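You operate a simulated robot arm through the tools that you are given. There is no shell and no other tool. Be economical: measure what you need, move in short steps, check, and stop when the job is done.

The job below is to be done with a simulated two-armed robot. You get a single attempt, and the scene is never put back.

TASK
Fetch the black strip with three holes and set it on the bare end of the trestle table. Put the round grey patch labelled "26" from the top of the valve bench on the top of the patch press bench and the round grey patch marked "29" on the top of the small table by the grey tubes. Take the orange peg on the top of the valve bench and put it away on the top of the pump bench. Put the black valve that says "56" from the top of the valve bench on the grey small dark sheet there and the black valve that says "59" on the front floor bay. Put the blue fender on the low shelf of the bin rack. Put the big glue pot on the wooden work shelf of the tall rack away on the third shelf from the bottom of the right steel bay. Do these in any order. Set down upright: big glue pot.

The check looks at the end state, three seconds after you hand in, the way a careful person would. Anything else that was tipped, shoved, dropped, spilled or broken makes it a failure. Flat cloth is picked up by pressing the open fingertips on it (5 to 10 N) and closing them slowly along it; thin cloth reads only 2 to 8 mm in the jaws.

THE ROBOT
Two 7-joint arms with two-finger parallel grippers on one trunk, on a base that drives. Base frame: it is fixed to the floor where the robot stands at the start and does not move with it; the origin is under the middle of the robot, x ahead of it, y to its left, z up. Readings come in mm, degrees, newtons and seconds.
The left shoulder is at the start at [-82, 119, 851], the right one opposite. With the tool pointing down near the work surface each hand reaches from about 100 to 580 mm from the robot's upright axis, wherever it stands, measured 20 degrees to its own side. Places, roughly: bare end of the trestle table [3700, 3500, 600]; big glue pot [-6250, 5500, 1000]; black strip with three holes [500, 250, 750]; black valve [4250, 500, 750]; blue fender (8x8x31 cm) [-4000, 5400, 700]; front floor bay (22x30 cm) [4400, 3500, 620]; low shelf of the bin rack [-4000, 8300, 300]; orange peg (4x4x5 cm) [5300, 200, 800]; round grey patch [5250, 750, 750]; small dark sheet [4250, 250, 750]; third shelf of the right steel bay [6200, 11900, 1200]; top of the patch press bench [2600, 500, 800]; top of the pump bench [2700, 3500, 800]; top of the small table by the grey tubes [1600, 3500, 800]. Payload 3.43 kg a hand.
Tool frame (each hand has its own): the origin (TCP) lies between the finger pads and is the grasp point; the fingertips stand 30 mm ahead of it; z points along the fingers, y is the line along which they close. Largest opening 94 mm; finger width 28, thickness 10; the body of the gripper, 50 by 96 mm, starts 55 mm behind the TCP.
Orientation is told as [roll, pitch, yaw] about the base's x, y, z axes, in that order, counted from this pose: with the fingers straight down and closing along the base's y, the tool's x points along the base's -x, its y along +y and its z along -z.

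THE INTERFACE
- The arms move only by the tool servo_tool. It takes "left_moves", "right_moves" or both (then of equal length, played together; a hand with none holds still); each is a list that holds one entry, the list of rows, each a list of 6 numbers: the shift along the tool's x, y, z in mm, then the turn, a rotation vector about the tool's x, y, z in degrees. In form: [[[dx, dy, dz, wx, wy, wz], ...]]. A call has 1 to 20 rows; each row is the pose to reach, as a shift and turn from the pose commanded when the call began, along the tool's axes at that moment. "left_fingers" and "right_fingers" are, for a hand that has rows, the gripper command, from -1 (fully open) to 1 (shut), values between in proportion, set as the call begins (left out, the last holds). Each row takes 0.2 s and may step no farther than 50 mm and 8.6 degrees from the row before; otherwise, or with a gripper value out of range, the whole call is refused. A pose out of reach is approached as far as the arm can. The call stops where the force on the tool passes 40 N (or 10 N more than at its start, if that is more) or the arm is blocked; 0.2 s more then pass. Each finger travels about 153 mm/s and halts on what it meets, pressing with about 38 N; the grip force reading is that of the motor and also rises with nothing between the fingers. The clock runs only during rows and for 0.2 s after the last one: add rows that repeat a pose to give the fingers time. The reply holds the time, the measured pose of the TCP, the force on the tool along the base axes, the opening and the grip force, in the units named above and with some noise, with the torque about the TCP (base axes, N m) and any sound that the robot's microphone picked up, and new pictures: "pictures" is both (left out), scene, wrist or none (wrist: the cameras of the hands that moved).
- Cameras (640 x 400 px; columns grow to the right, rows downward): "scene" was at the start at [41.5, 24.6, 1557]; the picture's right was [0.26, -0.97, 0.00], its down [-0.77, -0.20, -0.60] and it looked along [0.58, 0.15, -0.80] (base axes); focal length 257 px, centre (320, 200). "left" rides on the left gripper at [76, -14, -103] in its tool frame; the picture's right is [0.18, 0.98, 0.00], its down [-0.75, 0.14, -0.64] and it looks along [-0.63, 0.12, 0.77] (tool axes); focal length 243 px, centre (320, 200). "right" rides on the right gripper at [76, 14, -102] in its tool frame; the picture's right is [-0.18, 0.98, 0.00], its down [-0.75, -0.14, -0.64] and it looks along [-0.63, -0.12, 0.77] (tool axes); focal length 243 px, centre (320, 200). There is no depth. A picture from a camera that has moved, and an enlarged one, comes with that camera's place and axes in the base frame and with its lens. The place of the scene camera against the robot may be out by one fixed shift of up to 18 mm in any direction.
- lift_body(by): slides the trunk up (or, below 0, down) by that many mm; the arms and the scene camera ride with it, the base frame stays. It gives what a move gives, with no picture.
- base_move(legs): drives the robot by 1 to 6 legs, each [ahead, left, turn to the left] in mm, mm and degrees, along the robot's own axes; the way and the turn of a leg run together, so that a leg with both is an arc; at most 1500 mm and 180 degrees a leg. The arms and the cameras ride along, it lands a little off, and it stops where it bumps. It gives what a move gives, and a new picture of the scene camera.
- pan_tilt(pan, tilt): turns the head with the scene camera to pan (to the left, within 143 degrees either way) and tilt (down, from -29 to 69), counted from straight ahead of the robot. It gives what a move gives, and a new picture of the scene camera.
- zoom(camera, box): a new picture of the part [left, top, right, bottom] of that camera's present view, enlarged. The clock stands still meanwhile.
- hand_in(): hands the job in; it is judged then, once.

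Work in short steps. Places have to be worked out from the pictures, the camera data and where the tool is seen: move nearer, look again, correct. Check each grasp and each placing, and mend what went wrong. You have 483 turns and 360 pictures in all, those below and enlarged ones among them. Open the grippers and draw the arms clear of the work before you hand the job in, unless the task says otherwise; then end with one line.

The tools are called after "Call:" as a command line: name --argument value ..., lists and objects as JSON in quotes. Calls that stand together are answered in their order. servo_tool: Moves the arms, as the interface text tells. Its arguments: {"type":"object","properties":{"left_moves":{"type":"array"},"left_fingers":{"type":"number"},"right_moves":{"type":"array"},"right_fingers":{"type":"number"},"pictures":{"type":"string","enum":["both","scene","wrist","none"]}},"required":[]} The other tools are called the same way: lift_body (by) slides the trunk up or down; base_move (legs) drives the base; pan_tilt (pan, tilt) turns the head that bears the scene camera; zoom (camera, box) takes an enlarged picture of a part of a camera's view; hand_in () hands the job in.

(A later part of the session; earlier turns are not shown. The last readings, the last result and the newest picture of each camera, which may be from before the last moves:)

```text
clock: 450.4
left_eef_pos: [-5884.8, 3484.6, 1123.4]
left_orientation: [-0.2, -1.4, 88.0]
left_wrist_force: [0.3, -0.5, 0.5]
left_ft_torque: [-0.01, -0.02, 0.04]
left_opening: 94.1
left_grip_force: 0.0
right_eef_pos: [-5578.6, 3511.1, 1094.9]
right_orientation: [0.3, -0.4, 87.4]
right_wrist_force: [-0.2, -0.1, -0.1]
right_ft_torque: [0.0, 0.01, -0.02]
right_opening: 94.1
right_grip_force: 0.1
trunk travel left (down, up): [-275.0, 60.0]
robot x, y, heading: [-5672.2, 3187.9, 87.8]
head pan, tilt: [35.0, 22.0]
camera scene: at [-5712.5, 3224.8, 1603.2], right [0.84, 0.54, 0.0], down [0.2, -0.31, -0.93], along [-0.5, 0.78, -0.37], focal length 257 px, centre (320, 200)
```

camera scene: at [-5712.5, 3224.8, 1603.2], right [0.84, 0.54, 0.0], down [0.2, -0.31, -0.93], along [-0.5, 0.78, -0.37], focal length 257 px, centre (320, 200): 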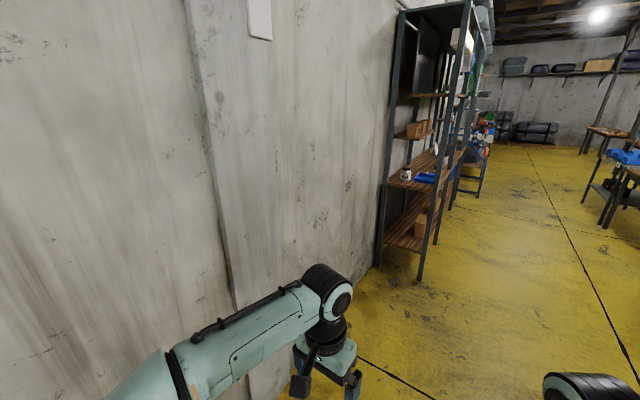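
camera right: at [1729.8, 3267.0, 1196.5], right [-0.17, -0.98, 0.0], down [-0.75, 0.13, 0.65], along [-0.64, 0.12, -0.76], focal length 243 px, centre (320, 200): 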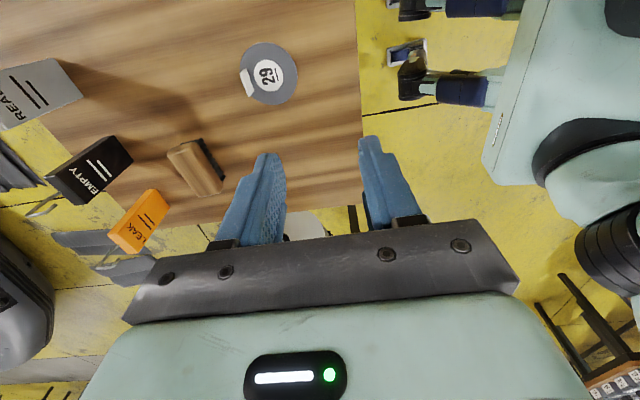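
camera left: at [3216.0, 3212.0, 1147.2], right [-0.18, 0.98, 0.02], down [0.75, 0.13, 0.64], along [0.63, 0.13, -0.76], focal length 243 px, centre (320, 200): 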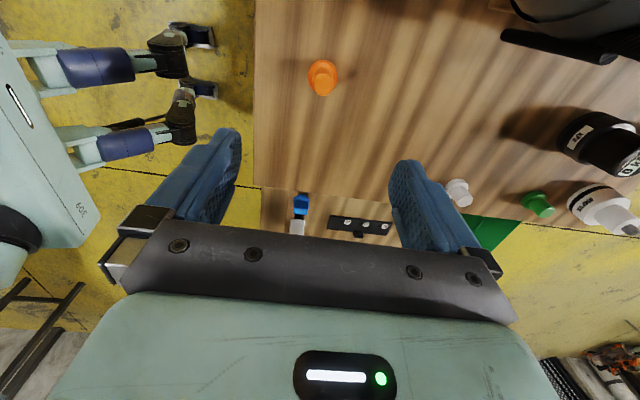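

The drive was blocked. I look down to see what was touched.

Call:
pan_tilt --pan -35 --tilt 60

Call:
pan_tilt --pan 20 --tilt 60

```text
clock: 451.8
left_eef_pos: [-5884.0, 3484.4, 1124.3]
left_orientation: [-0.1, -1.3, 88.0]
left_wrist_force: [0.8, -0.1, 0.2]
left_ft_torque: [-0.01, 0.01, 0.04]
left_opening: 94.0
left_grip_force: 0.0
right_eef_pos: [-5579.2, 3511.7, 1095.5]
right_orientation: [0.3, -0.4, 87.4]
right_wrist_force: [0.9, -0.2, -0.2]
right_ft_torque: [0.0, 0.01, 0.02]
right_opening: 94.2
right_grip_force: 0.2
trunk travel left (down, up): [-275.0, 60.0]
robot x, y, heading: [-5674.1, 3184.7, 88.3]
head pan, tilt: [-35.0, 60.0]
camera scene: at [-5622.0, 3200.2, 1548.4], right [0.8, -0.6, 0.0], down [-0.52, -0.69, -0.5], along [0.3, 0.4, -0.87], focal length 257 px, centre (320, 200)
```

scene: 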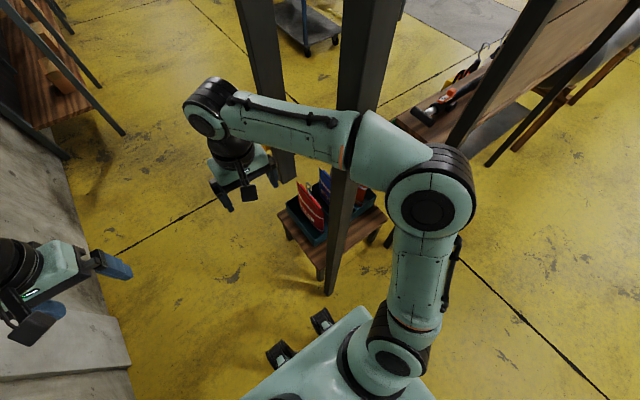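

```text
clock: 453.0
left_eef_pos: [-5884.4, 3484.7, 1123.8]
left_orientation: [0.0, -1.3, 88.1]
left_wrist_force: [0.0, -0.3, -0.1]
left_ft_torque: [-0.01, 0.0, -0.02]
left_opening: 94.2
left_grip_force: 0.0
right_eef_pos: [-5578.7, 3511.4, 1094.1]
right_orientation: [0.4, -0.3, 87.3]
right_wrist_force: [-1.0, 0.4, -0.4]
right_ft_torque: [0.0, -0.01, 0.01]
right_opening: 94.0
right_grip_force: 0.1
trunk travel left (down, up): [-275.0, 60.0]
robot x, y, heading: [-5677.4, 3187.2, 88.3]
head pan, tilt: [20.0, 60.0]
camera scene: at [-5682.6, 3210.3, 1548.3], right [0.95, 0.31, 0.0], down [0.27, -0.82, -0.5], along [-0.15, 0.48, -0.87], focal length 257 px, centre (320, 200)
```

scene: 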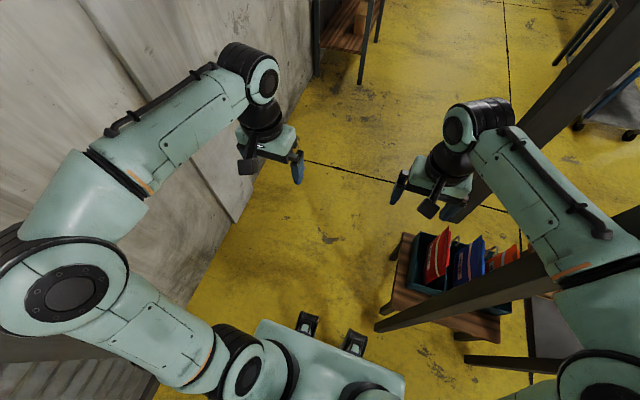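

My right forearm touched the stand's post. I back off 450, face west, and will pass sideways (narrower) along the wall.

Call:
base_move --legs '[[-450, 0, 0], [0, 0, 92], [90, 0, 0]]'

Call:
pan_tilt --pan -70 --tilt 40

```text
clock: 460.4
left_eef_pos: [-6071.6, 2510.6, 1124.0]
left_orientation: [-0.1, -1.4, -179.6]
left_wrist_force: [-0.3, 0.3, -0.3]
left_ft_torque: [0.01, -0.03, 0.05]
left_opening: 94.0
left_grip_force: 0.1
right_eef_pos: [-6110.9, 2816.4, 1095.7]
right_orientation: [0.4, -0.4, 179.7]
right_wrist_force: [0.0, 0.0, -0.1]
right_ft_torque: [0.02, -0.02, 0.01]
right_opening: 94.1
right_grip_force: 0.1
trunk travel left (down, up): [-275.0, 60.0]
robot x, y, heading: [-5783.6, 2738.8, -179.8]
head pan, tilt: [20.0, 60.0]
camera scene: at [-5786.3, 2716.3, 1548.3], right [-0.35, 0.94, 0.0], down [0.81, 0.3, -0.5], along [-0.47, -0.17, -0.87], focal length 257 px, centre (320, 200)
```

scene: 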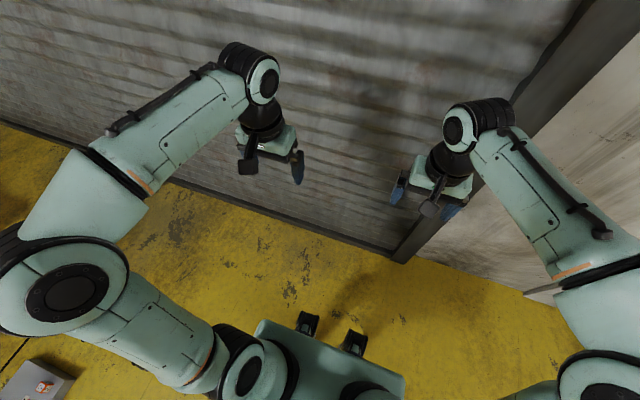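

```text
clock: 462.1
left_eef_pos: [-6070.5, 2510.6, 1124.7]
left_orientation: [-0.2, -1.3, -179.8]
left_wrist_force: [-0.5, 0.5, -0.3]
left_ft_torque: [0.01, 0.01, -0.05]
left_opening: 94.0
left_grip_force: 0.0
right_eef_pos: [-6111.2, 2816.0, 1096.1]
right_orientation: [0.3, -0.4, 179.6]
right_wrist_force: [-0.3, 0.5, 0.3]
right_ft_torque: [-0.03, -0.01, 0.0]
right_opening: 93.8
right_grip_force: 0.0
trunk travel left (down, up): [-275.0, 60.0]
robot x, y, heading: [-5780.0, 2733.1, -179.5]
head pan, tilt: [-70.0, 40.0]
camera scene: at [-5752.9, 2819.1, 1575.1], right [0.94, 0.35, 0.0], down [0.22, -0.6, -0.77], along [-0.27, 0.72, -0.64], focal length 257 px, centre (320, 200)
```

scene: 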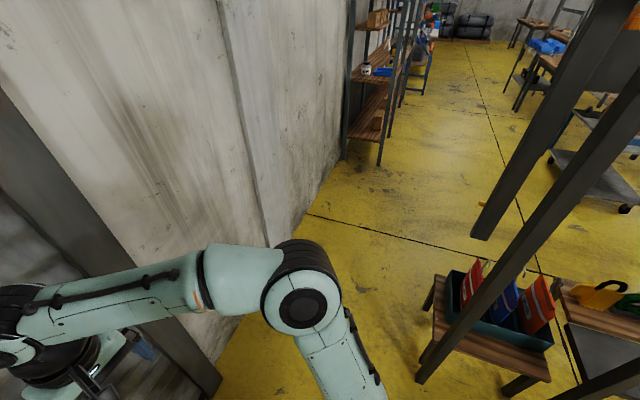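

There is room facing west: bench edge x≈−5400, wall −6510. I strafe north (right) past the stand.

Call:
base_move --legs '[[0, -1400, 0], [0, -750, 0]]'

Call:
pan_tilt --pan -50 --tilt 25

```text
clock: 481.0
left_eef_pos: [-6093.6, 4646.8, 1125.2]
left_orientation: [0.0, -1.4, -179.3]
left_wrist_force: [-0.3, -0.7, 0.0]
left_ft_torque: [-0.01, -0.02, 0.02]
left_opening: 93.9
left_grip_force: 0.1
right_eef_pos: [-6134.3, 4952.6, 1095.7]
right_orientation: [0.3, -0.4, -179.7]
right_wrist_force: [0.1, -0.5, -0.5]
right_ft_torque: [0.0, -0.03, -0.02]
right_opening: 94.2
right_grip_force: 0.1
trunk travel left (down, up): [-275.0, 60.0]
robot x, y, heading: [-5803.5, 4873.3, -179.1]
head pan, tilt: [-70.0, 40.0]
camera scene: at [-5777.9, 4959.2, 1575.1], right [0.93, 0.36, 0.0], down [0.23, -0.6, -0.77], along [-0.27, 0.72, -0.64], focal length 257 px, centre (320, 200)
```

scene: 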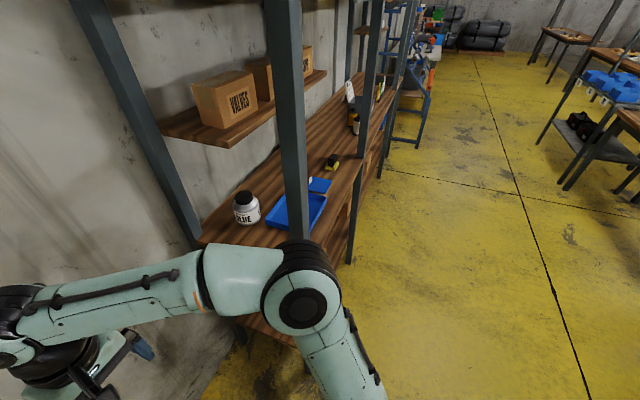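

```text
clock: 481.8
left_eef_pos: [-6094.0, 4647.4, 1123.3]
left_orientation: [0.0, -1.3, -179.2]
left_wrist_force: [0.5, -0.6, -0.4]
left_ft_torque: [0.01, 0.01, 0.01]
left_opening: 94.1
left_grip_force: 0.1
right_eef_pos: [-6135.2, 4952.2, 1095.5]
right_orientation: [0.2, -0.4, -179.6]
right_wrist_force: [0.6, 0.3, 0.5]
right_ft_torque: [0.02, -0.01, 0.0]
right_opening: 94.0
right_grip_force: 0.0
trunk travel left (down, up): [-275.0, 60.0]
robot x, y, heading: [-5802.6, 4875.4, -179.1]
head pan, tilt: [-50.0, 25.0]
camera scene: at [-5807.8, 4949.5, 1598.3], right [0.76, 0.65, 0.0], down [0.28, -0.32, -0.91], along [-0.59, 0.69, -0.42], focal length 257 px, centre (320, 200)
```

scene: 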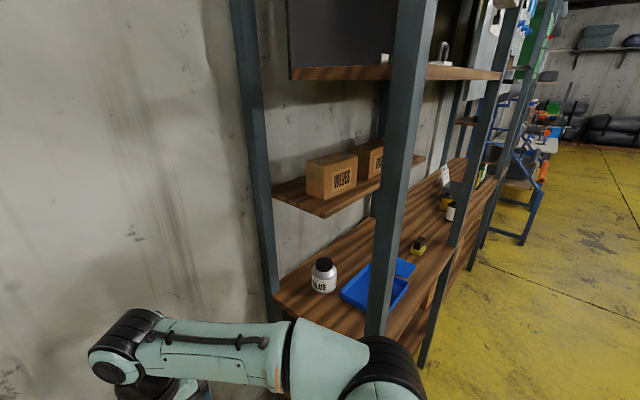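

I zoom on the pot.

Call:
zoom --camera "scene" --box '[250, 130, 500, 330]'

```text
2.00 times, centred on (375, 230) of scene
camera zoom: at [-5807.8, 4949.5, 1598.3], right [0.76, 0.65, 0.0], down [0.28, -0.32, -0.91], along [-0.59, 0.69, -0.42], focal length 513 px, centre (210, 140)
```

zoom: 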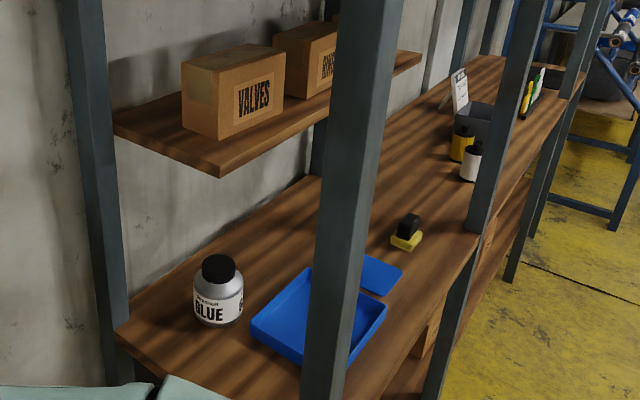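

The pot (white jar, black lid) stands about [-6270, 5519], partly under a narrow shelf, so I'll reach in with the fingers tilted forward. I back up, strafe right to y≈5445 in front of it.

Call:
base_move --legs '[[-270, 0, -0.9], [0, -570, 0]]'

Call:
pan_tilt --pan -5 --tilt 30

```text
clock: 488.8
left_eef_pos: [-5823.4, 5223.1, 1124.3]
left_orientation: [-0.1, -1.3, 179.1]
left_wrist_force: [-0.6, 1.1, -0.7]
left_ft_torque: [-0.01, -0.02, -0.01]
left_opening: 93.8
left_grip_force: 0.1
right_eef_pos: [-5855.7, 5528.0, 1094.9]
right_orientation: [0.3, -0.4, 178.6]
right_wrist_force: [-0.4, -0.4, -0.5]
right_ft_torque: [0.03, 0.0, 0.0]
right_opening: 93.9
right_grip_force: 0.0
trunk travel left (down, up): [-275.0, 60.0]
robot x, y, heading: [-5529.0, 5443.4, 179.1]
head pan, tilt: [-50.0, 25.0]
camera scene: at [-5528.6, 5515.8, 1598.4], right [0.78, 0.63, 0.0], down [0.27, -0.33, -0.91], along [-0.57, 0.7, -0.42], focal length 257 px, centre (320, 200)
```

scene: 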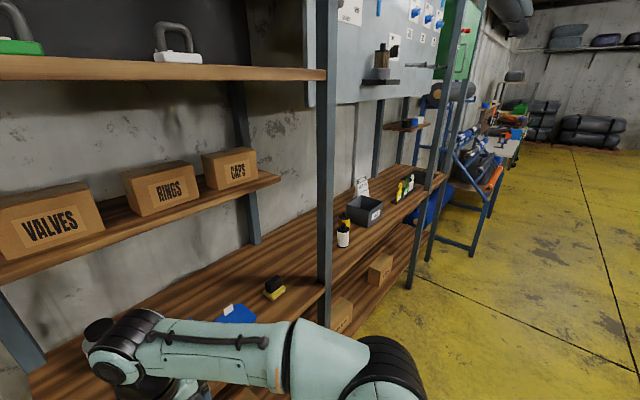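

```text
clock: 489.9
left_eef_pos: [-5823.5, 5221.3, 1124.8]
left_orientation: [0.0, -1.3, 179.1]
left_wrist_force: [-0.2, 0.0, 0.3]
left_ft_torque: [0.01, 0.02, -0.05]
left_opening: 94.1
left_grip_force: 0.0
right_eef_pos: [-5857.4, 5528.6, 1094.2]
right_orientation: [0.3, -0.4, 178.5]
right_wrist_force: [-0.1, -0.2, -0.4]
right_ft_torque: [0.0, -0.02, -0.02]
right_opening: 93.7
right_grip_force: 0.1
trunk travel left (down, up): [-275.0, 60.0]
robot x, y, heading: [-5527.4, 5436.5, 179.3]
head pan, tilt: [-5.0, 30.0]
camera scene: at [-5560.5, 5453.6, 1590.4], right [0.1, 0.99, 0.0], down [0.5, -0.05, -0.87], along [-0.86, 0.09, -0.5], focal length 257 px, centre (320, 200)
```

scene: 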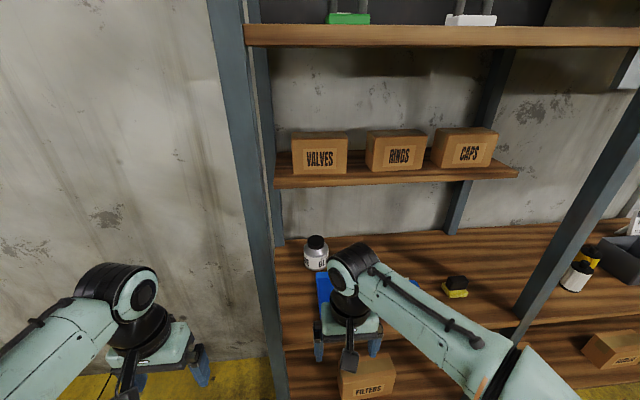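

Lid top triangulates to [-6261, 5513, 1025]; shelf above is at z≈1280 with front edge x≈−6173. I tilt the right hand 45° forward here first.

Call:
servo_tool --right_moves '[[[0, 0, 0, 0, -8, 0], [0, 0, 0, 0, -16, 0], [0, 0, 0, 0, -24, 0], [0, 0, 0, 0, -32, 0], [0, 0, 0, 0, -40, 0], [0, 0, 0, 0, -45, 0], [0, 0, 0, 0, -45, 0]]]' --right_fingers -1 --pictures "both"

```text
clock: 491.5
left_eef_pos: [-5823.3, 5222.6, 1123.7]
left_orientation: [0.0, -1.3, 179.1]
left_wrist_force: [0.8, 0.0, -0.1]
left_ft_torque: [0.01, 0.01, -0.03]
left_opening: 94.2
left_grip_force: 0.0
right_eef_pos: [-5855.9, 5527.3, 1094.3]
right_orientation: [0.5, -45.5, 178.3]
right_wrist_force: [-0.1, -0.4, 0.1]
right_ft_torque: [-0.01, 0.0, -0.01]
right_opening: 94.0
right_grip_force: 0.0
trunk travel left (down, up): [-275.0, 60.0]
robot x, y, heading: [-5531.2, 5439.5, 179.2]
head pan, tilt: [-5.0, 30.0]
camera scene: at [-5560.6, 5453.5, 1590.4], right [0.1, 0.99, 0.0], down [0.5, -0.05, -0.87], along [-0.86, 0.09, -0.5], focal length 257 px, centre (320, 200)
camera right: at [-5730.0, 5510.1, 1113.1], right [-0.15, -0.98, 0.14], down [-0.07, 0.15, 0.99], along [-0.99, 0.14, -0.09], focal length 243 px, centre (320, 200)
```

scene: 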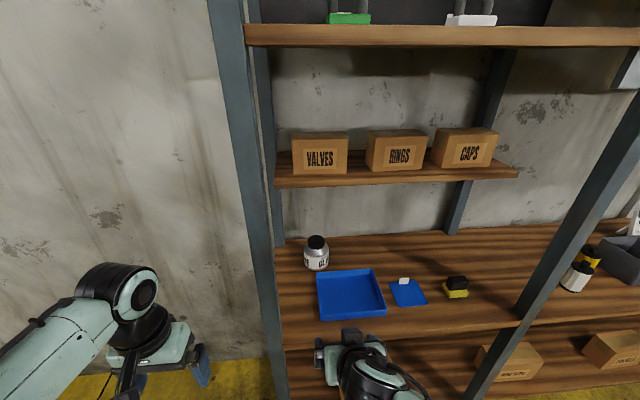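
right: 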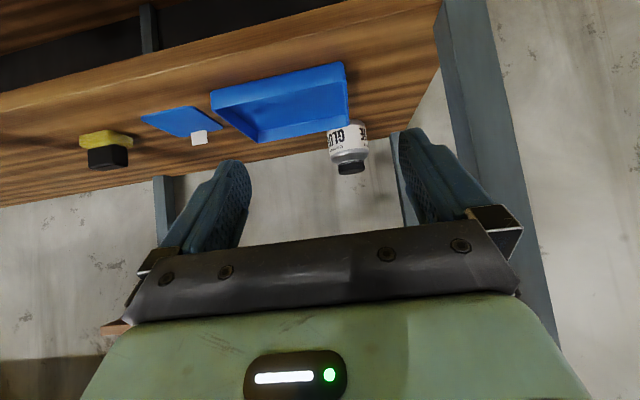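

Good view: lid centre about [-6261, 5507, 1005]. I drive 235 mm forward with the hand entering above the tray.

Call:
base_move --legs '[[235, 0, 0.8]]'

Call:
zoom --camera "right" --box '[0, 0, 640, 400]'

```text
clock: 493.3
left_eef_pos: [-6037.3, 5297.2, 1125.3]
left_orientation: [1.2, -2.1, -178.4]
left_wrist_force: [-0.4, -47.8, 6.0]
left_ft_torque: [3.57, 0.01, -0.69]
left_opening: 69.0
left_grip_force: 0.1
right_eef_pos: [-6064.1, 5623.9, 1095.4]
right_orientation: [0.2, -45.5, 178.1]
right_wrist_force: [0.7, -0.1, 0.3]
right_ft_torque: [-0.01, 0.05, 0.02]
right_opening: 93.9
right_grip_force: 0.0
trunk travel left (down, up): [-275.0, 60.0]
robot x, y, heading: [-5739.1, 5536.2, 179.1]
head pan, tilt: [-5.0, 30.0]
stopped in leg 1: the robot was blocked; the commanded pose is now the measured one
camera scene: at [-5770.2, 5546.8, 1590.1], right [0.11, 0.99, 0.0], down [0.5, -0.05, -0.87], along [-0.86, 0.1, -0.5], focal length 257 px, centre (320, 200)
```

scene: 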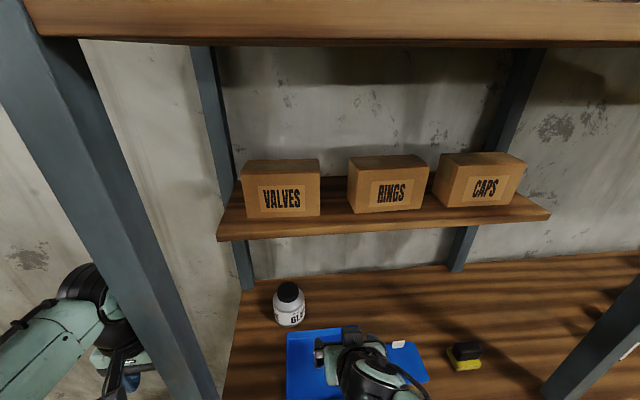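

```text
1.00 times, centred on (320, 200) of right (not enlarged: the box is as wide or as high as the picture)
camera zoom: at [-5939.1, 5605.9, 1113.5], right [-0.16, -0.98, 0.13], down [-0.07, 0.15, 0.99], along [-0.98, 0.15, -0.09], focal length 243 px, centre (320, 200)
```

zoom: 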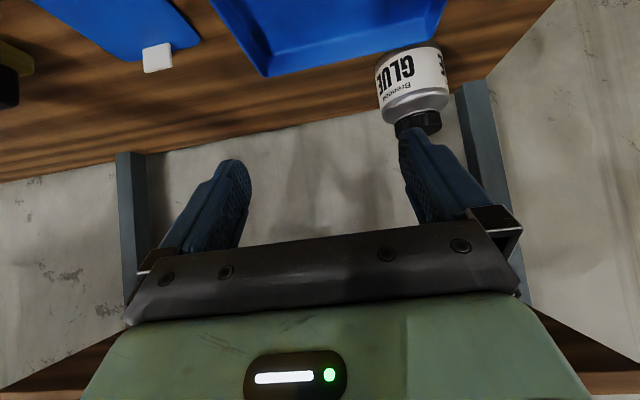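

The base drifted north and my left finger pressed on the post. I back off 160 mm.

Call:
base_move --legs '[[-160, 0, 0]]'

```text
clock: 494.2
left_eef_pos: [-6008.3, 5291.9, 1123.4]
left_orientation: [1.7, -2.0, -177.9]
left_wrist_force: [-5.2, -28.7, 3.6]
left_ft_torque: [2.11, -0.37, -0.11]
left_opening: 77.9
left_grip_force: 0.0
right_eef_pos: [-6035.0, 5623.0, 1095.7]
right_orientation: [0.2, -45.3, 178.1]
right_wrist_force: [0.2, 1.2, 0.0]
right_ft_torque: [-0.02, -0.02, -0.03]
right_opening: 94.0
right_grip_force: 0.0
trunk travel left (down, up): [-275.0, 60.0]
robot x, y, heading: [-5712.0, 5534.5, 178.9]
head pan, tilt: [-5.0, 30.0]
stopped in leg 1: the force on the tool passed its limit at 61 N (the readings are from after the stop); the commanded pose is now the measured one
camera scene: at [-5740.7, 5546.3, 1590.4], right [0.11, 0.99, 0.0], down [0.5, -0.05, -0.87], along [-0.86, 0.1, -0.5], focal length 257 px, centre (320, 200)
```

scene: 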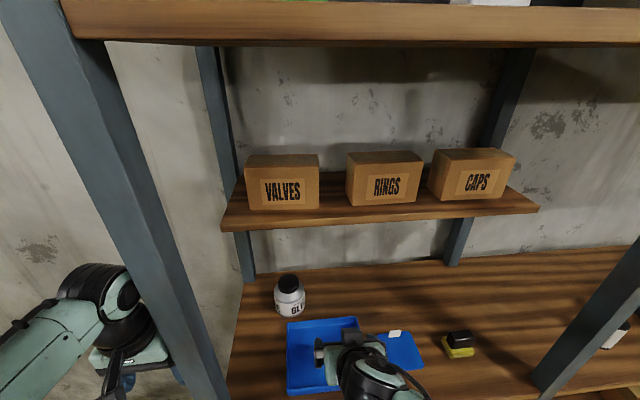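

I move the left hand south, away from the post.

Call:
servo_tool --left_moves '[[[0, 20, 0, 0, 0, 0], [0, 50, 0, 0, 0, 0], [0, 80, 0, 0, 0, 0], [0, 80, 0, 0, 0, 0]]]' --left_fingers 0.9 --pictures "scene"

```text
clock: 495.2
left_eef_pos: [-6004.8, 5220.1, 1126.8]
left_orientation: [1.4, -1.8, -178.5]
left_wrist_force: [0.6, -0.4, -0.8]
left_ft_torque: [-0.02, -0.02, 0.02]
left_opening: 5.0
left_grip_force: 0.1
right_eef_pos: [-6033.4, 5627.5, 1095.4]
right_orientation: [0.5, -45.4, 178.0]
right_wrist_force: [-0.1, 0.4, 0.6]
right_ft_torque: [0.02, 0.0, -0.01]
right_opening: 94.0
right_grip_force: 0.0
trunk travel left (down, up): [-275.0, 60.0]
robot x, y, heading: [-5708.6, 5532.7, 178.6]
head pan, tilt: [-5.0, 30.0]
camera scene: at [-5739.6, 5550.9, 1590.4], right [0.11, 0.99, 0.0], down [0.5, -0.05, -0.87], along [-0.86, 0.09, -0.5], focal length 257 px, centre (320, 200)
```

scene: 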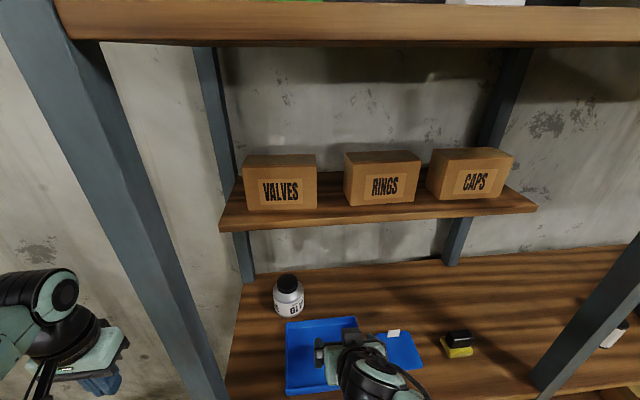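

Free now, and the pot is undisturbed. I strafe left 95 mm to line the right hand up with the pot.

Call:
base_move --legs '[[0, 95, 0]]'

Call:
zoom --camera "right" --box '[0, 0, 640, 400]'

```text
clock: 496.7
left_eef_pos: [-6003.8, 5144.3, 1126.5]
left_orientation: [1.6, -2.0, -179.2]
left_wrist_force: [0.4, -0.4, -0.4]
left_ft_torque: [-0.01, 0.0, -0.02]
left_opening: 4.7
left_grip_force: 0.1
right_eef_pos: [-6028.9, 5549.6, 1095.9]
right_orientation: [0.6, -45.4, 177.3]
right_wrist_force: [0.2, 1.3, -0.3]
right_ft_torque: [0.04, 0.0, 0.01]
right_opening: 94.0
right_grip_force: 0.0
trunk travel left (down, up): [-275.0, 60.0]
robot x, y, heading: [-5703.3, 5454.3, 178.1]
head pan, tilt: [-5.0, 30.0]
stopped in leg 1: the robot was blocked; the commanded pose is now the measured one
camera scene: at [-5736.6, 5471.9, 1590.4], right [0.12, 0.99, 0.0], down [0.5, -0.06, -0.87], along [-0.86, 0.1, -0.5], focal length 257 px, centre (320, 200)
```

scene: 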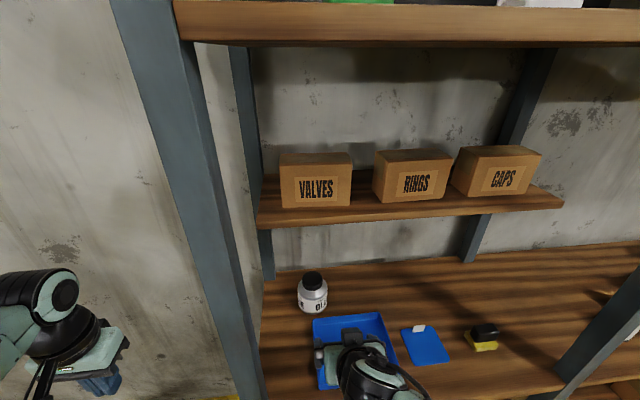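

```text
1.00 times, centred on (320, 200) of right (not enlarged: the box is as wide or as high as the picture)
camera zoom: at [-5905.0, 5530.7, 1113.3], right [-0.17, -0.98, 0.14], down [-0.07, 0.15, 0.99], along [-0.98, 0.16, -0.09], focal length 243 px, centre (320, 200)
```

zoom: 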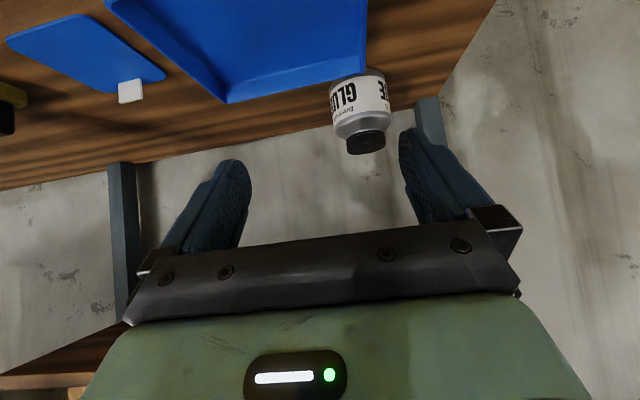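

The base's front foot touches the post; I use the arm from here. First I align laterally and lower, stopping short of the pot.

Call:
base_move --legs '[[0, -12, 0]]'

Call:
servo_tool --right_moves '[[[-10, 20, 25, 0, 0, 0], [-15, 40, 50, 0, 0, 0], [-20, 60, 80, 0, 0, 0], [-25, 66, 115, 0, 0, 0], [-25, 66, 115, 0, 0, 0]]]' --pictures "wrist"

```text
clock: 497.5
left_eef_pos: [-6003.8, 5154.9, 1127.5]
left_orientation: [1.6, -1.9, -179.2]
left_wrist_force: [0.7, -0.6, 0.6]
left_ft_torque: [-0.02, 0.0, 0.03]
left_opening: 4.7
left_grip_force: 0.0
right_eef_pos: [-6030.2, 5561.7, 1094.1]
right_orientation: [0.5, -45.3, 177.4]
right_wrist_force: [-0.9, 0.0, 0.8]
right_ft_torque: [-0.02, 0.02, -0.02]
right_opening: 93.8
right_grip_force: 0.0
trunk travel left (down, up): [-275.0, 60.0]
robot x, y, heading: [-5701.8, 5468.6, 178.0]
head pan, tilt: [-5.0, 30.0]
camera scene: at [-5736.5, 5483.2, 1590.4], right [0.12, 0.99, 0.0], down [0.5, -0.06, -0.87], along [-0.86, 0.1, -0.5], focal length 257 px, centre (320, 200)
```

scene: 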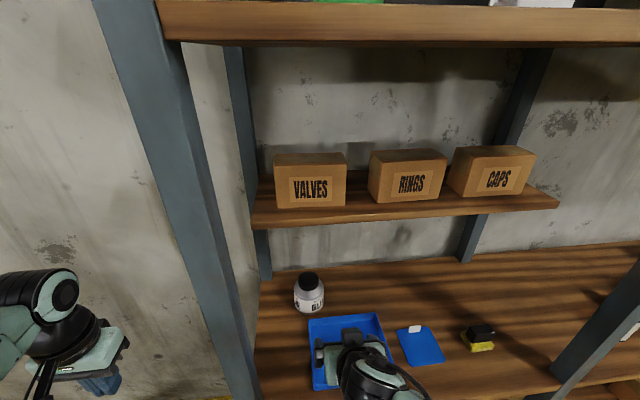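

```text
clock: 498.7
left_eef_pos: [-6003.9, 5156.3, 1127.3]
left_orientation: [1.6, -1.9, -179.3]
left_wrist_force: [0.7, -1.0, 1.5]
left_ft_torque: [0.0, 0.0, 0.0]
left_opening: 4.6
left_grip_force: 0.0
right_eef_pos: [-6133.4, 5499.6, 1033.4]
right_orientation: [0.4, -45.3, 177.3]
right_wrist_force: [0.1, 0.2, -0.8]
right_ft_torque: [0.02, 0.0, 0.0]
right_opening: 93.9
right_grip_force: 0.0
trunk travel left (down, up): [-275.0, 60.0]
robot x, y, heading: [-5705.2, 5467.4, 178.1]
head pan, tilt: [-5.0, 30.0]
camera right: at [-6007.9, 5480.4, 1051.3], right [-0.17, -0.98, 0.14], down [-0.07, 0.15, 0.99], along [-0.98, 0.16, -0.09], focal length 243 px, centre (320, 200)
```

right: 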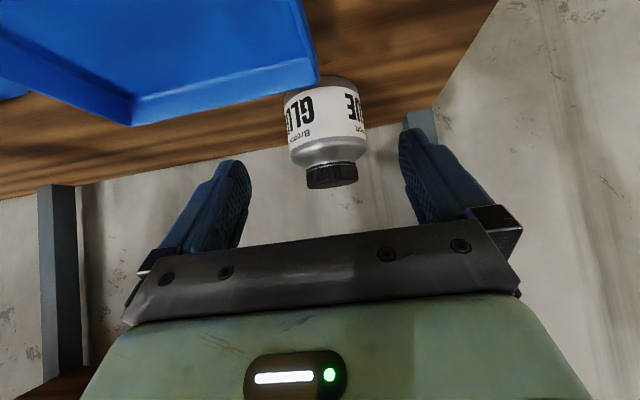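

Lid is ~57 mm wide at [-6261, 5508, 1005]; the fingers will straddle it. I move in to it.

Call:
servo_tool --right_moves '[[[-18, 0, 27, 0, 0, 0], [-36, -1, 54, 0, 0, 0], [-54, -1, 80, 0, 0, 0], [-70, -2, 104, 0, 0, 0], [-70, -2, 104, 0, 0, 0]]]' --pictures "both"

```text
clock: 499.9
left_eef_pos: [-6003.9, 5156.2, 1126.0]
left_orientation: [1.6, -1.8, -179.1]
left_wrist_force: [0.5, 0.8, -0.8]
left_ft_torque: [-0.01, 0.01, 0.02]
left_opening: 4.9
left_grip_force: 0.0
right_eef_pos: [-6252.6, 5507.5, 1009.5]
right_orientation: [0.5, -45.4, 177.2]
right_wrist_force: [-0.5, 0.3, -0.9]
right_ft_torque: [0.01, 0.02, 0.0]
right_opening: 94.0
right_grip_force: 0.1
trunk travel left (down, up): [-275.0, 60.0]
robot x, y, heading: [-5705.2, 5469.4, 178.1]
head pan, tilt: [-5.0, 30.0]
camera scene: at [-5736.0, 5483.6, 1590.4], right [0.12, 0.99, 0.0], down [0.5, -0.06, -0.87], along [-0.86, 0.1, -0.5], focal length 257 px, centre (320, 200)
camera right: at [-6129.1, 5487.7, 1028.1], right [-0.17, -0.98, 0.14], down [-0.07, 0.15, 0.99], along [-0.98, 0.16, -0.09], focal length 243 px, centre (320, 200)
```

scene: 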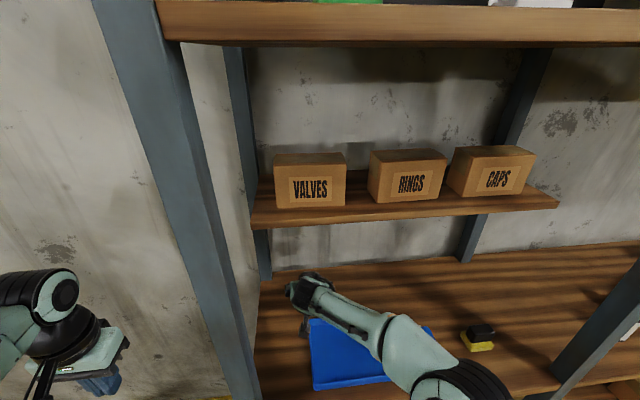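
right: 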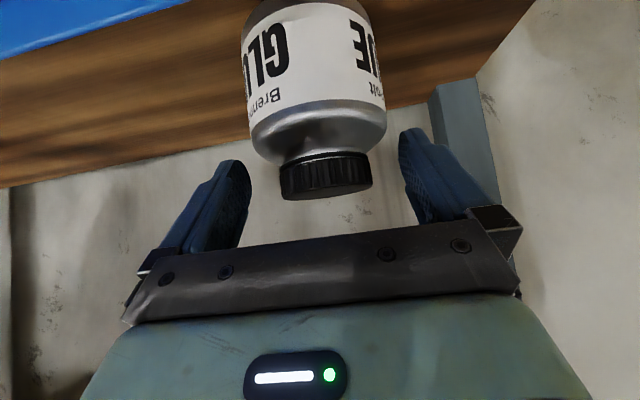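

Lid is well centred; I go 16 mm farther and close.

Call:
servo_tool --right_moves '[[[-5, 1, 8, 0, 0, 0], [-9, 2, 15, 0, 0, 0], [-9, 2, 15, 0, 0, 0]]]' --pictures "none"

Call:
servo_tool --right_moves '[[[0, 0, 0, 0, 0, 0], [0, 0, 0, 0, 0, 0], [0, 0, 0, 0, 0, 0], [0, 0, 0, 0, 0, 0]]]' --right_fingers 1 --pictures "wrist"

```text
clock: 500.7
left_eef_pos: [-6005.3, 5156.0, 1126.4]
left_orientation: [1.6, -2.0, -179.2]
left_wrist_force: [-0.1, -0.1, -0.2]
left_ft_torque: [-0.02, -0.02, 0.02]
left_opening: 4.8
left_grip_force: 0.1
right_eef_pos: [-6271.4, 5506.5, 1005.9]
right_orientation: [0.6, -45.3, 177.3]
right_wrist_force: [0.3, -0.4, -0.4]
right_ft_torque: [-0.01, 0.01, -0.02]
right_opening: 94.0
right_grip_force: 0.1
trunk travel left (down, up): [-275.0, 60.0]
robot x, y, heading: [-5706.3, 5472.6, 178.2]
head pan, tilt: [-5.0, 30.0]
```

```text
clock: 501.7
left_eef_pos: [-6005.5, 5155.7, 1126.8]
left_orientation: [1.6, -1.9, -179.1]
left_wrist_force: [0.3, -0.3, -0.3]
left_ft_torque: [0.02, -0.02, -0.01]
left_opening: 5.0
left_grip_force: 0.0
right_eef_pos: [-6271.4, 5507.9, 1006.0]
right_orientation: [0.6, -45.4, 177.3]
right_wrist_force: [-0.8, 1.0, 0.5]
right_ft_torque: [0.12, 0.13, -0.04]
right_opening: 88.6
right_grip_force: 37.7
trunk travel left (down, up): [-275.0, 60.0]
robot x, y, heading: [-5704.4, 5471.5, 177.9]
head pan, tilt: [-5.0, 30.0]
camera right: at [-6146.7, 5486.7, 1023.6], right [-0.17, -0.98, 0.14], down [-0.07, 0.15, 0.99], along [-0.98, 0.16, -0.09], focal length 243 px, centre (320, 200)
```

right: 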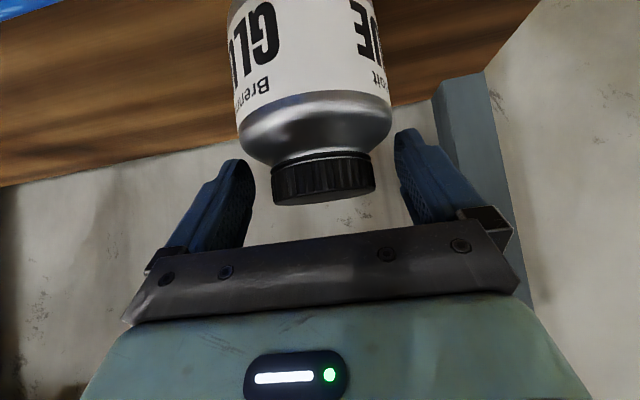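

The tips caught the wide jar shoulder (88.6 mm). I reopen, rise 20 mm and grip the lid instead.

Call:
servo_tool --right_moves '[[[0, 0, 0, 0, 0, 0], [0, 0, 0, 0, 0, 0], [-8, 0, -7, 0, 0, 0], [-14, 0, -14, 0, 0, 0], [-14, 0, -14, 0, 0, 0]]]' --right_fingers -1 --pictures "wrist"

Call:
servo_tool --right_moves '[[[0, 0, 0, 0, 0, 0], [0, 0, 0, 0, 0, 0], [0, 0, 0, 0, 0, 0], [0, 0, 0, 0, 0, 0]]]' --right_fingers 1 --pictures "wrist"

```text
clock: 502.9
left_eef_pos: [-6005.2, 5155.2, 1126.8]
left_orientation: [1.6, -1.9, -179.2]
left_wrist_force: [-0.3, 0.1, 0.7]
left_ft_torque: [0.0, 0.01, -0.01]
left_opening: 4.8
left_grip_force: 0.1
right_eef_pos: [-6273.3, 5505.7, 1026.3]
right_orientation: [0.5, -45.4, 177.3]
right_wrist_force: [-1.0, -0.2, 0.3]
right_ft_torque: [0.0, 0.0, 0.02]
right_opening: 94.1
right_grip_force: 0.0
trunk travel left (down, up): [-275.0, 60.0]
robot x, y, heading: [-5705.1, 5465.4, 178.4]
head pan, tilt: [-5.0, 30.0]
camera right: at [-6147.1, 5486.2, 1043.8], right [-0.17, -0.98, 0.14], down [-0.07, 0.15, 0.99], along [-0.98, 0.16, -0.09], focal length 243 px, centre (320, 200)
```

right: 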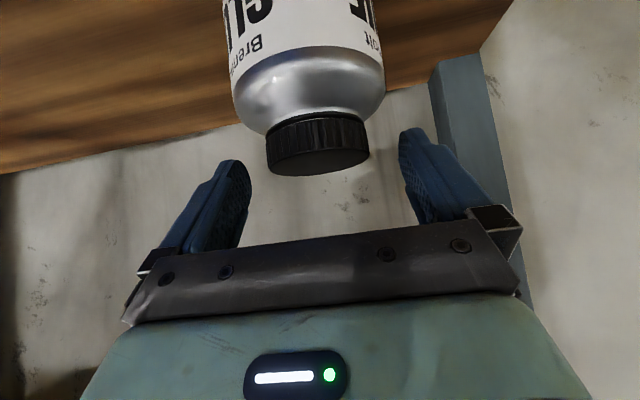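

```text
clock: 503.9
left_eef_pos: [-6005.1, 5154.3, 1126.5]
left_orientation: [1.5, -1.9, -179.2]
left_wrist_force: [0.2, -0.2, -0.2]
left_ft_torque: [-0.01, -0.02, -0.02]
left_opening: 4.8
left_grip_force: 0.0
right_eef_pos: [-6271.4, 5505.7, 1025.9]
right_orientation: [0.5, -45.5, 177.3]
right_wrist_force: [1.0, 1.7, 1.5]
right_ft_torque: [-0.03, -0.05, 0.0]
right_opening: 57.5
right_grip_force: 37.7
trunk travel left (down, up): [-275.0, 60.0]
robot x, y, heading: [-5702.9, 5468.7, 178.2]
head pan, tilt: [-5.0, 30.0]
camera right: at [-6147.1, 5486.4, 1043.8], right [-0.17, -0.98, 0.14], down [-0.07, 0.15, 0.99], along [-0.98, 0.16, -0.09], focal length 243 px, centre (320, 200)
```

right: 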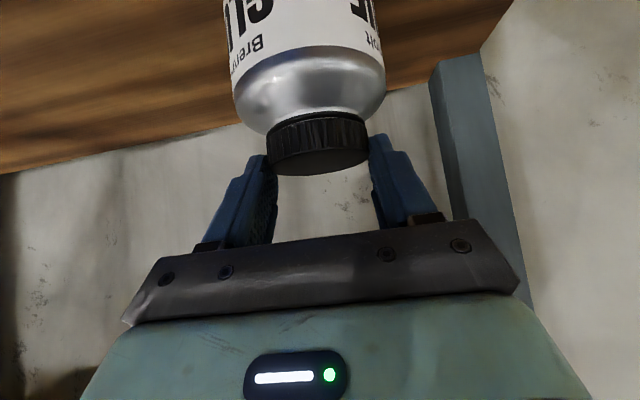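

Lid gripped at 57.5 mm. I lift gently 40 mm straight up and check.

Call:
servo_tool --right_moves '[[[-7, 0, -7, 0, 0, 0], [-14, 0, -14, 0, 0, 0], [-21, 0, -21, 0, 0, 0], [-28, 0, -28, 0, 0, 0], [-28, 0, -28, 0, 0, 0]]]' --pictures "wrist"

```text
clock: 505.1
left_eef_pos: [-6005.6, 5155.6, 1126.4]
left_orientation: [1.6, -1.9, -179.1]
left_wrist_force: [0.4, 0.2, 0.0]
left_ft_torque: [0.0, 0.0, -0.01]
left_opening: 4.9
left_grip_force: 0.1
right_eef_pos: [-6272.8, 5506.3, 1064.1]
right_orientation: [0.4, -45.4, 177.3]
right_wrist_force: [-0.2, 0.2, -2.9]
right_ft_torque: [0.01, -0.07, -0.01]
right_opening: 57.9
right_grip_force: 38.4
trunk travel left (down, up): [-275.0, 60.0]
robot x, y, heading: [-5703.2, 5466.8, 178.0]
head pan, tilt: [-5.0, 30.0]
camera right: at [-6147.5, 5486.6, 1082.8], right [-0.17, -0.98, 0.14], down [-0.07, 0.15, 0.99], along [-0.98, 0.16, -0.09], focal length 243 px, centre (320, 200)
```

right: 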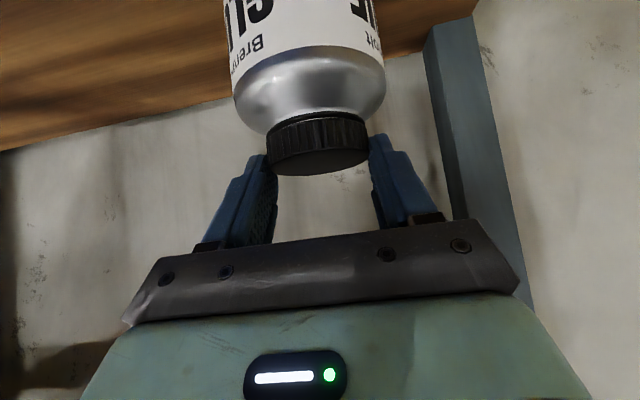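

Pot lifted and held. I raise a little more and draw it out.

Call:
servo_tool --right_moves '[[[-20, 0, -20, 0, 0, 0], [-10, 0, -45, 0, 0, 0], [10, 0, -68, 0, 0, 0], [32, 0, -90, 0, 0, 0], [54, 0, -112, 0, 0, 0], [76, 0, -134, 0, 0, 0], [98, 0, -156, 0, 0, 0], [98, 0, -156, 0, 0, 0]]]' --pictures "both"

```text
clock: 506.9
left_eef_pos: [-6005.9, 5155.7, 1125.4]
left_orientation: [1.6, -1.9, -179.2]
left_wrist_force: [0.7, 0.2, -0.1]
left_ft_torque: [0.0, 0.0, -0.01]
left_opening: 4.7
left_grip_force: 0.0
right_eef_pos: [-6092.7, 5497.2, 1105.8]
right_orientation: [0.6, -45.4, 177.2]
right_wrist_force: [0.1, 0.6, -3.7]
right_ft_torque: [0.0, -0.06, 0.01]
right_opening: 57.6
right_grip_force: 38.0
trunk travel left (down, up): [-275.0, 60.0]
robot x, y, heading: [-5705.6, 5470.9, 178.1]
head pan, tilt: [-5.0, 30.0]
camera scene: at [-5737.3, 5483.5, 1590.4], right [0.12, 0.99, 0.0], down [0.5, -0.06, -0.87], along [-0.86, 0.1, -0.5], focal length 257 px, centre (320, 200)
camera right: at [-5968.3, 5478.3, 1123.7], right [-0.17, -0.98, 0.14], down [-0.07, 0.15, 0.99], along [-0.98, 0.16, -0.09], focal length 243 px, centre (320, 200)
```

scene: 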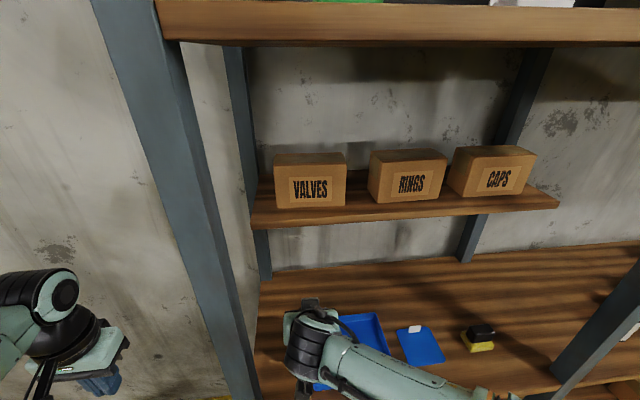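
right: 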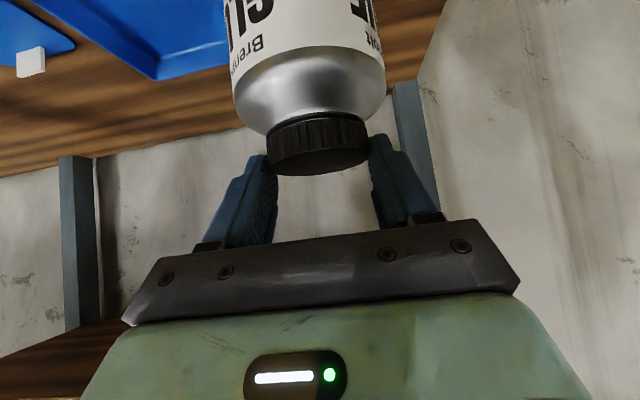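

I back 350 mm out of the rack and turn toward the fender (east).

Call:
base_move --legs '[[-350, 0, 0], [0, 0, -178]]'

Call:
pan_tilt --pan 0 --tilt 30

```text
clock: 516.5
left_eef_pos: [-5059.4, 5774.1, 1125.4]
left_orientation: [1.6, -1.9, 1.6]
left_wrist_force: [0.0, 0.2, -1.1]
left_ft_torque: [0.01, -0.01, 0.03]
left_opening: 4.8
left_grip_force: 0.1
right_eef_pos: [-4965.2, 5434.0, 1105.5]
right_orientation: [0.5, -45.4, -2.0]
right_wrist_force: [0.1, -0.5, -3.7]
right_ft_torque: [-0.01, 0.06, -0.01]
right_opening: 57.3
right_grip_force: 38.0
trunk travel left (down, up): [-275.0, 60.0]
robot x, y, heading: [-5354.9, 5456.5, -0.8]
head pan, tilt: [-5.0, 30.0]
camera scene: at [-5295.0, 5455.1, 1590.4], right [-0.11, -0.99, 0.0], down [-0.5, 0.05, -0.87], along [0.86, -0.09, -0.5], focal length 257 px, centre (320, 200)
```

scene: 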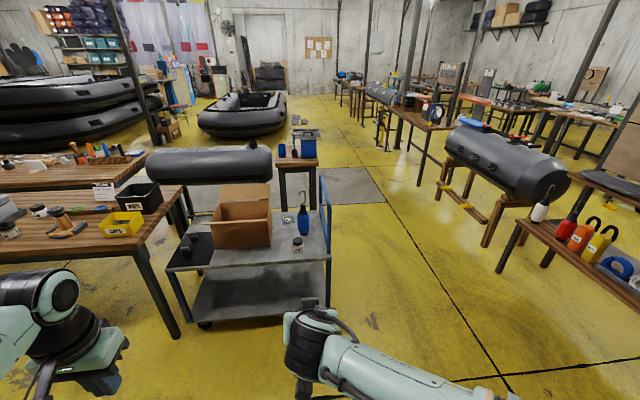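

```text
clock: 517.2
left_eef_pos: [-5059.0, 5774.1, 1126.6]
left_orientation: [1.6, -1.9, 1.6]
left_wrist_force: [-0.5, 0.8, 0.7]
left_ft_torque: [0.0, 0.01, -0.02]
left_opening: 5.0
left_grip_force: 0.0
right_eef_pos: [-4965.7, 5433.9, 1104.7]
right_orientation: [0.4, -45.2, -2.0]
right_wrist_force: [0.1, -0.6, -4.0]
right_ft_torque: [0.0, 0.03, -0.02]
right_opening: 57.4
right_grip_force: 38.0
trunk travel left (down, up): [-275.0, 60.0]
robot x, y, heading: [-5356.7, 5458.4, -1.0]
head pan, tilt: [0.0, 30.0]
camera scene: at [-5294.5, 5462.9, 1590.4], right [-0.02, -1.0, 0.0], down [-0.5, 0.01, -0.87], along [0.87, -0.02, -0.5], focal length 257 px, centre (320, 200)
```

scene: 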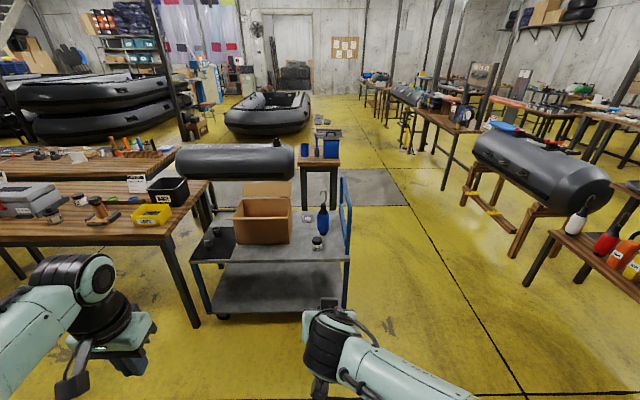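

The blue fender stands upright on the trolley ahead. I zoom.

Call:
zoom --camera "scene" --box '[180, 170, 370, 330]'

```text
2.50 times, centred on (275, 250) of scene
camera zoom: at [-5294.5, 5462.9, 1590.4], right [-0.02, -1.0, 0.0], down [-0.5, 0.01, -0.87], along [0.87, -0.02, -0.5], focal length 642 px, centre (432, 75)
```

zoom: 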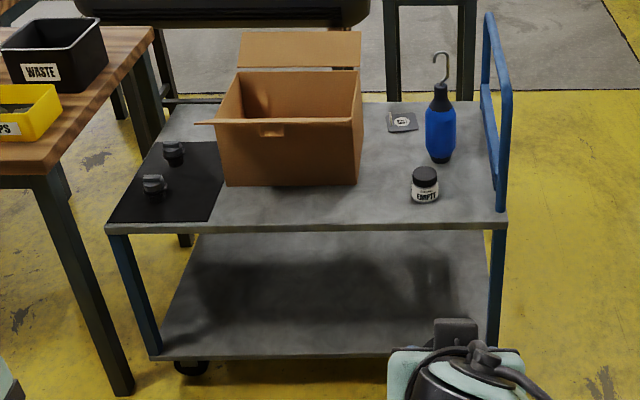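

I look north toward the bin rack before choosing the grip.

Call:
pan_tilt --pan 62 --tilt 20

```text
clock: 518.5
left_eef_pos: [-5057.9, 5775.8, 1127.1]
left_orientation: [1.6, -1.9, 1.5]
left_wrist_force: [0.3, -0.2, 0.8]
left_ft_torque: [0.0, -0.04, -0.03]
left_opening: 4.7
left_grip_force: 0.1
right_eef_pos: [-4965.9, 5433.4, 1105.8]
right_orientation: [0.6, -45.4, -1.9]
right_wrist_force: [0.0, -0.5, -4.3]
right_ft_torque: [0.01, 0.03, 0.0]
right_opening: 57.6
right_grip_force: 38.3
trunk travel left (down, up): [-275.0, 60.0]
robot x, y, heading: [-5356.5, 5459.2, -1.1]
head pan, tilt: [62.0, 20.0]
camera scene: at [-5339.6, 5546.0, 1606.5], right [0.87, -0.49, 0.0], down [-0.17, -0.3, -0.94], along [0.46, 0.82, -0.34], focal length 257 px, centre (320, 200)
```

scene: 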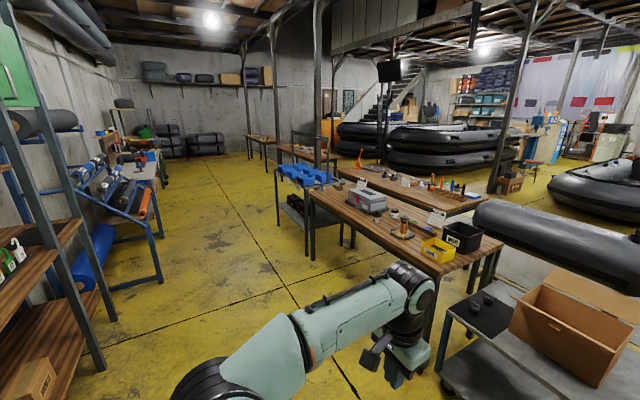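

Call:
zoom --camera "scene" --box '[250, 120, 390, 270]'

```text
2.67 times, centred on (320, 195) of scene
camera zoom: at [-5339.6, 5546.0, 1606.5], right [0.87, -0.49, 0.0], down [-0.17, -0.3, -0.94], along [0.46, 0.82, -0.34], focal length 684 px, centre (320, 213)
```

zoom: 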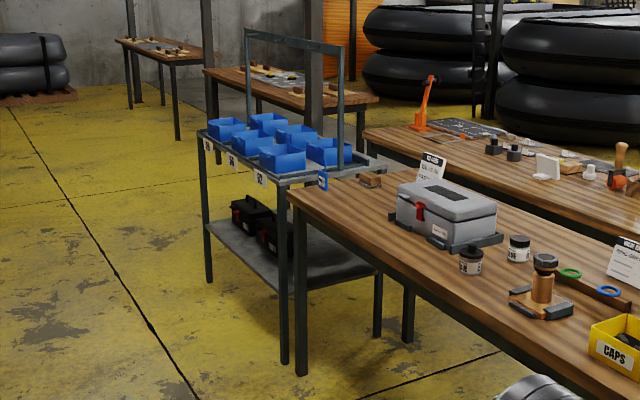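

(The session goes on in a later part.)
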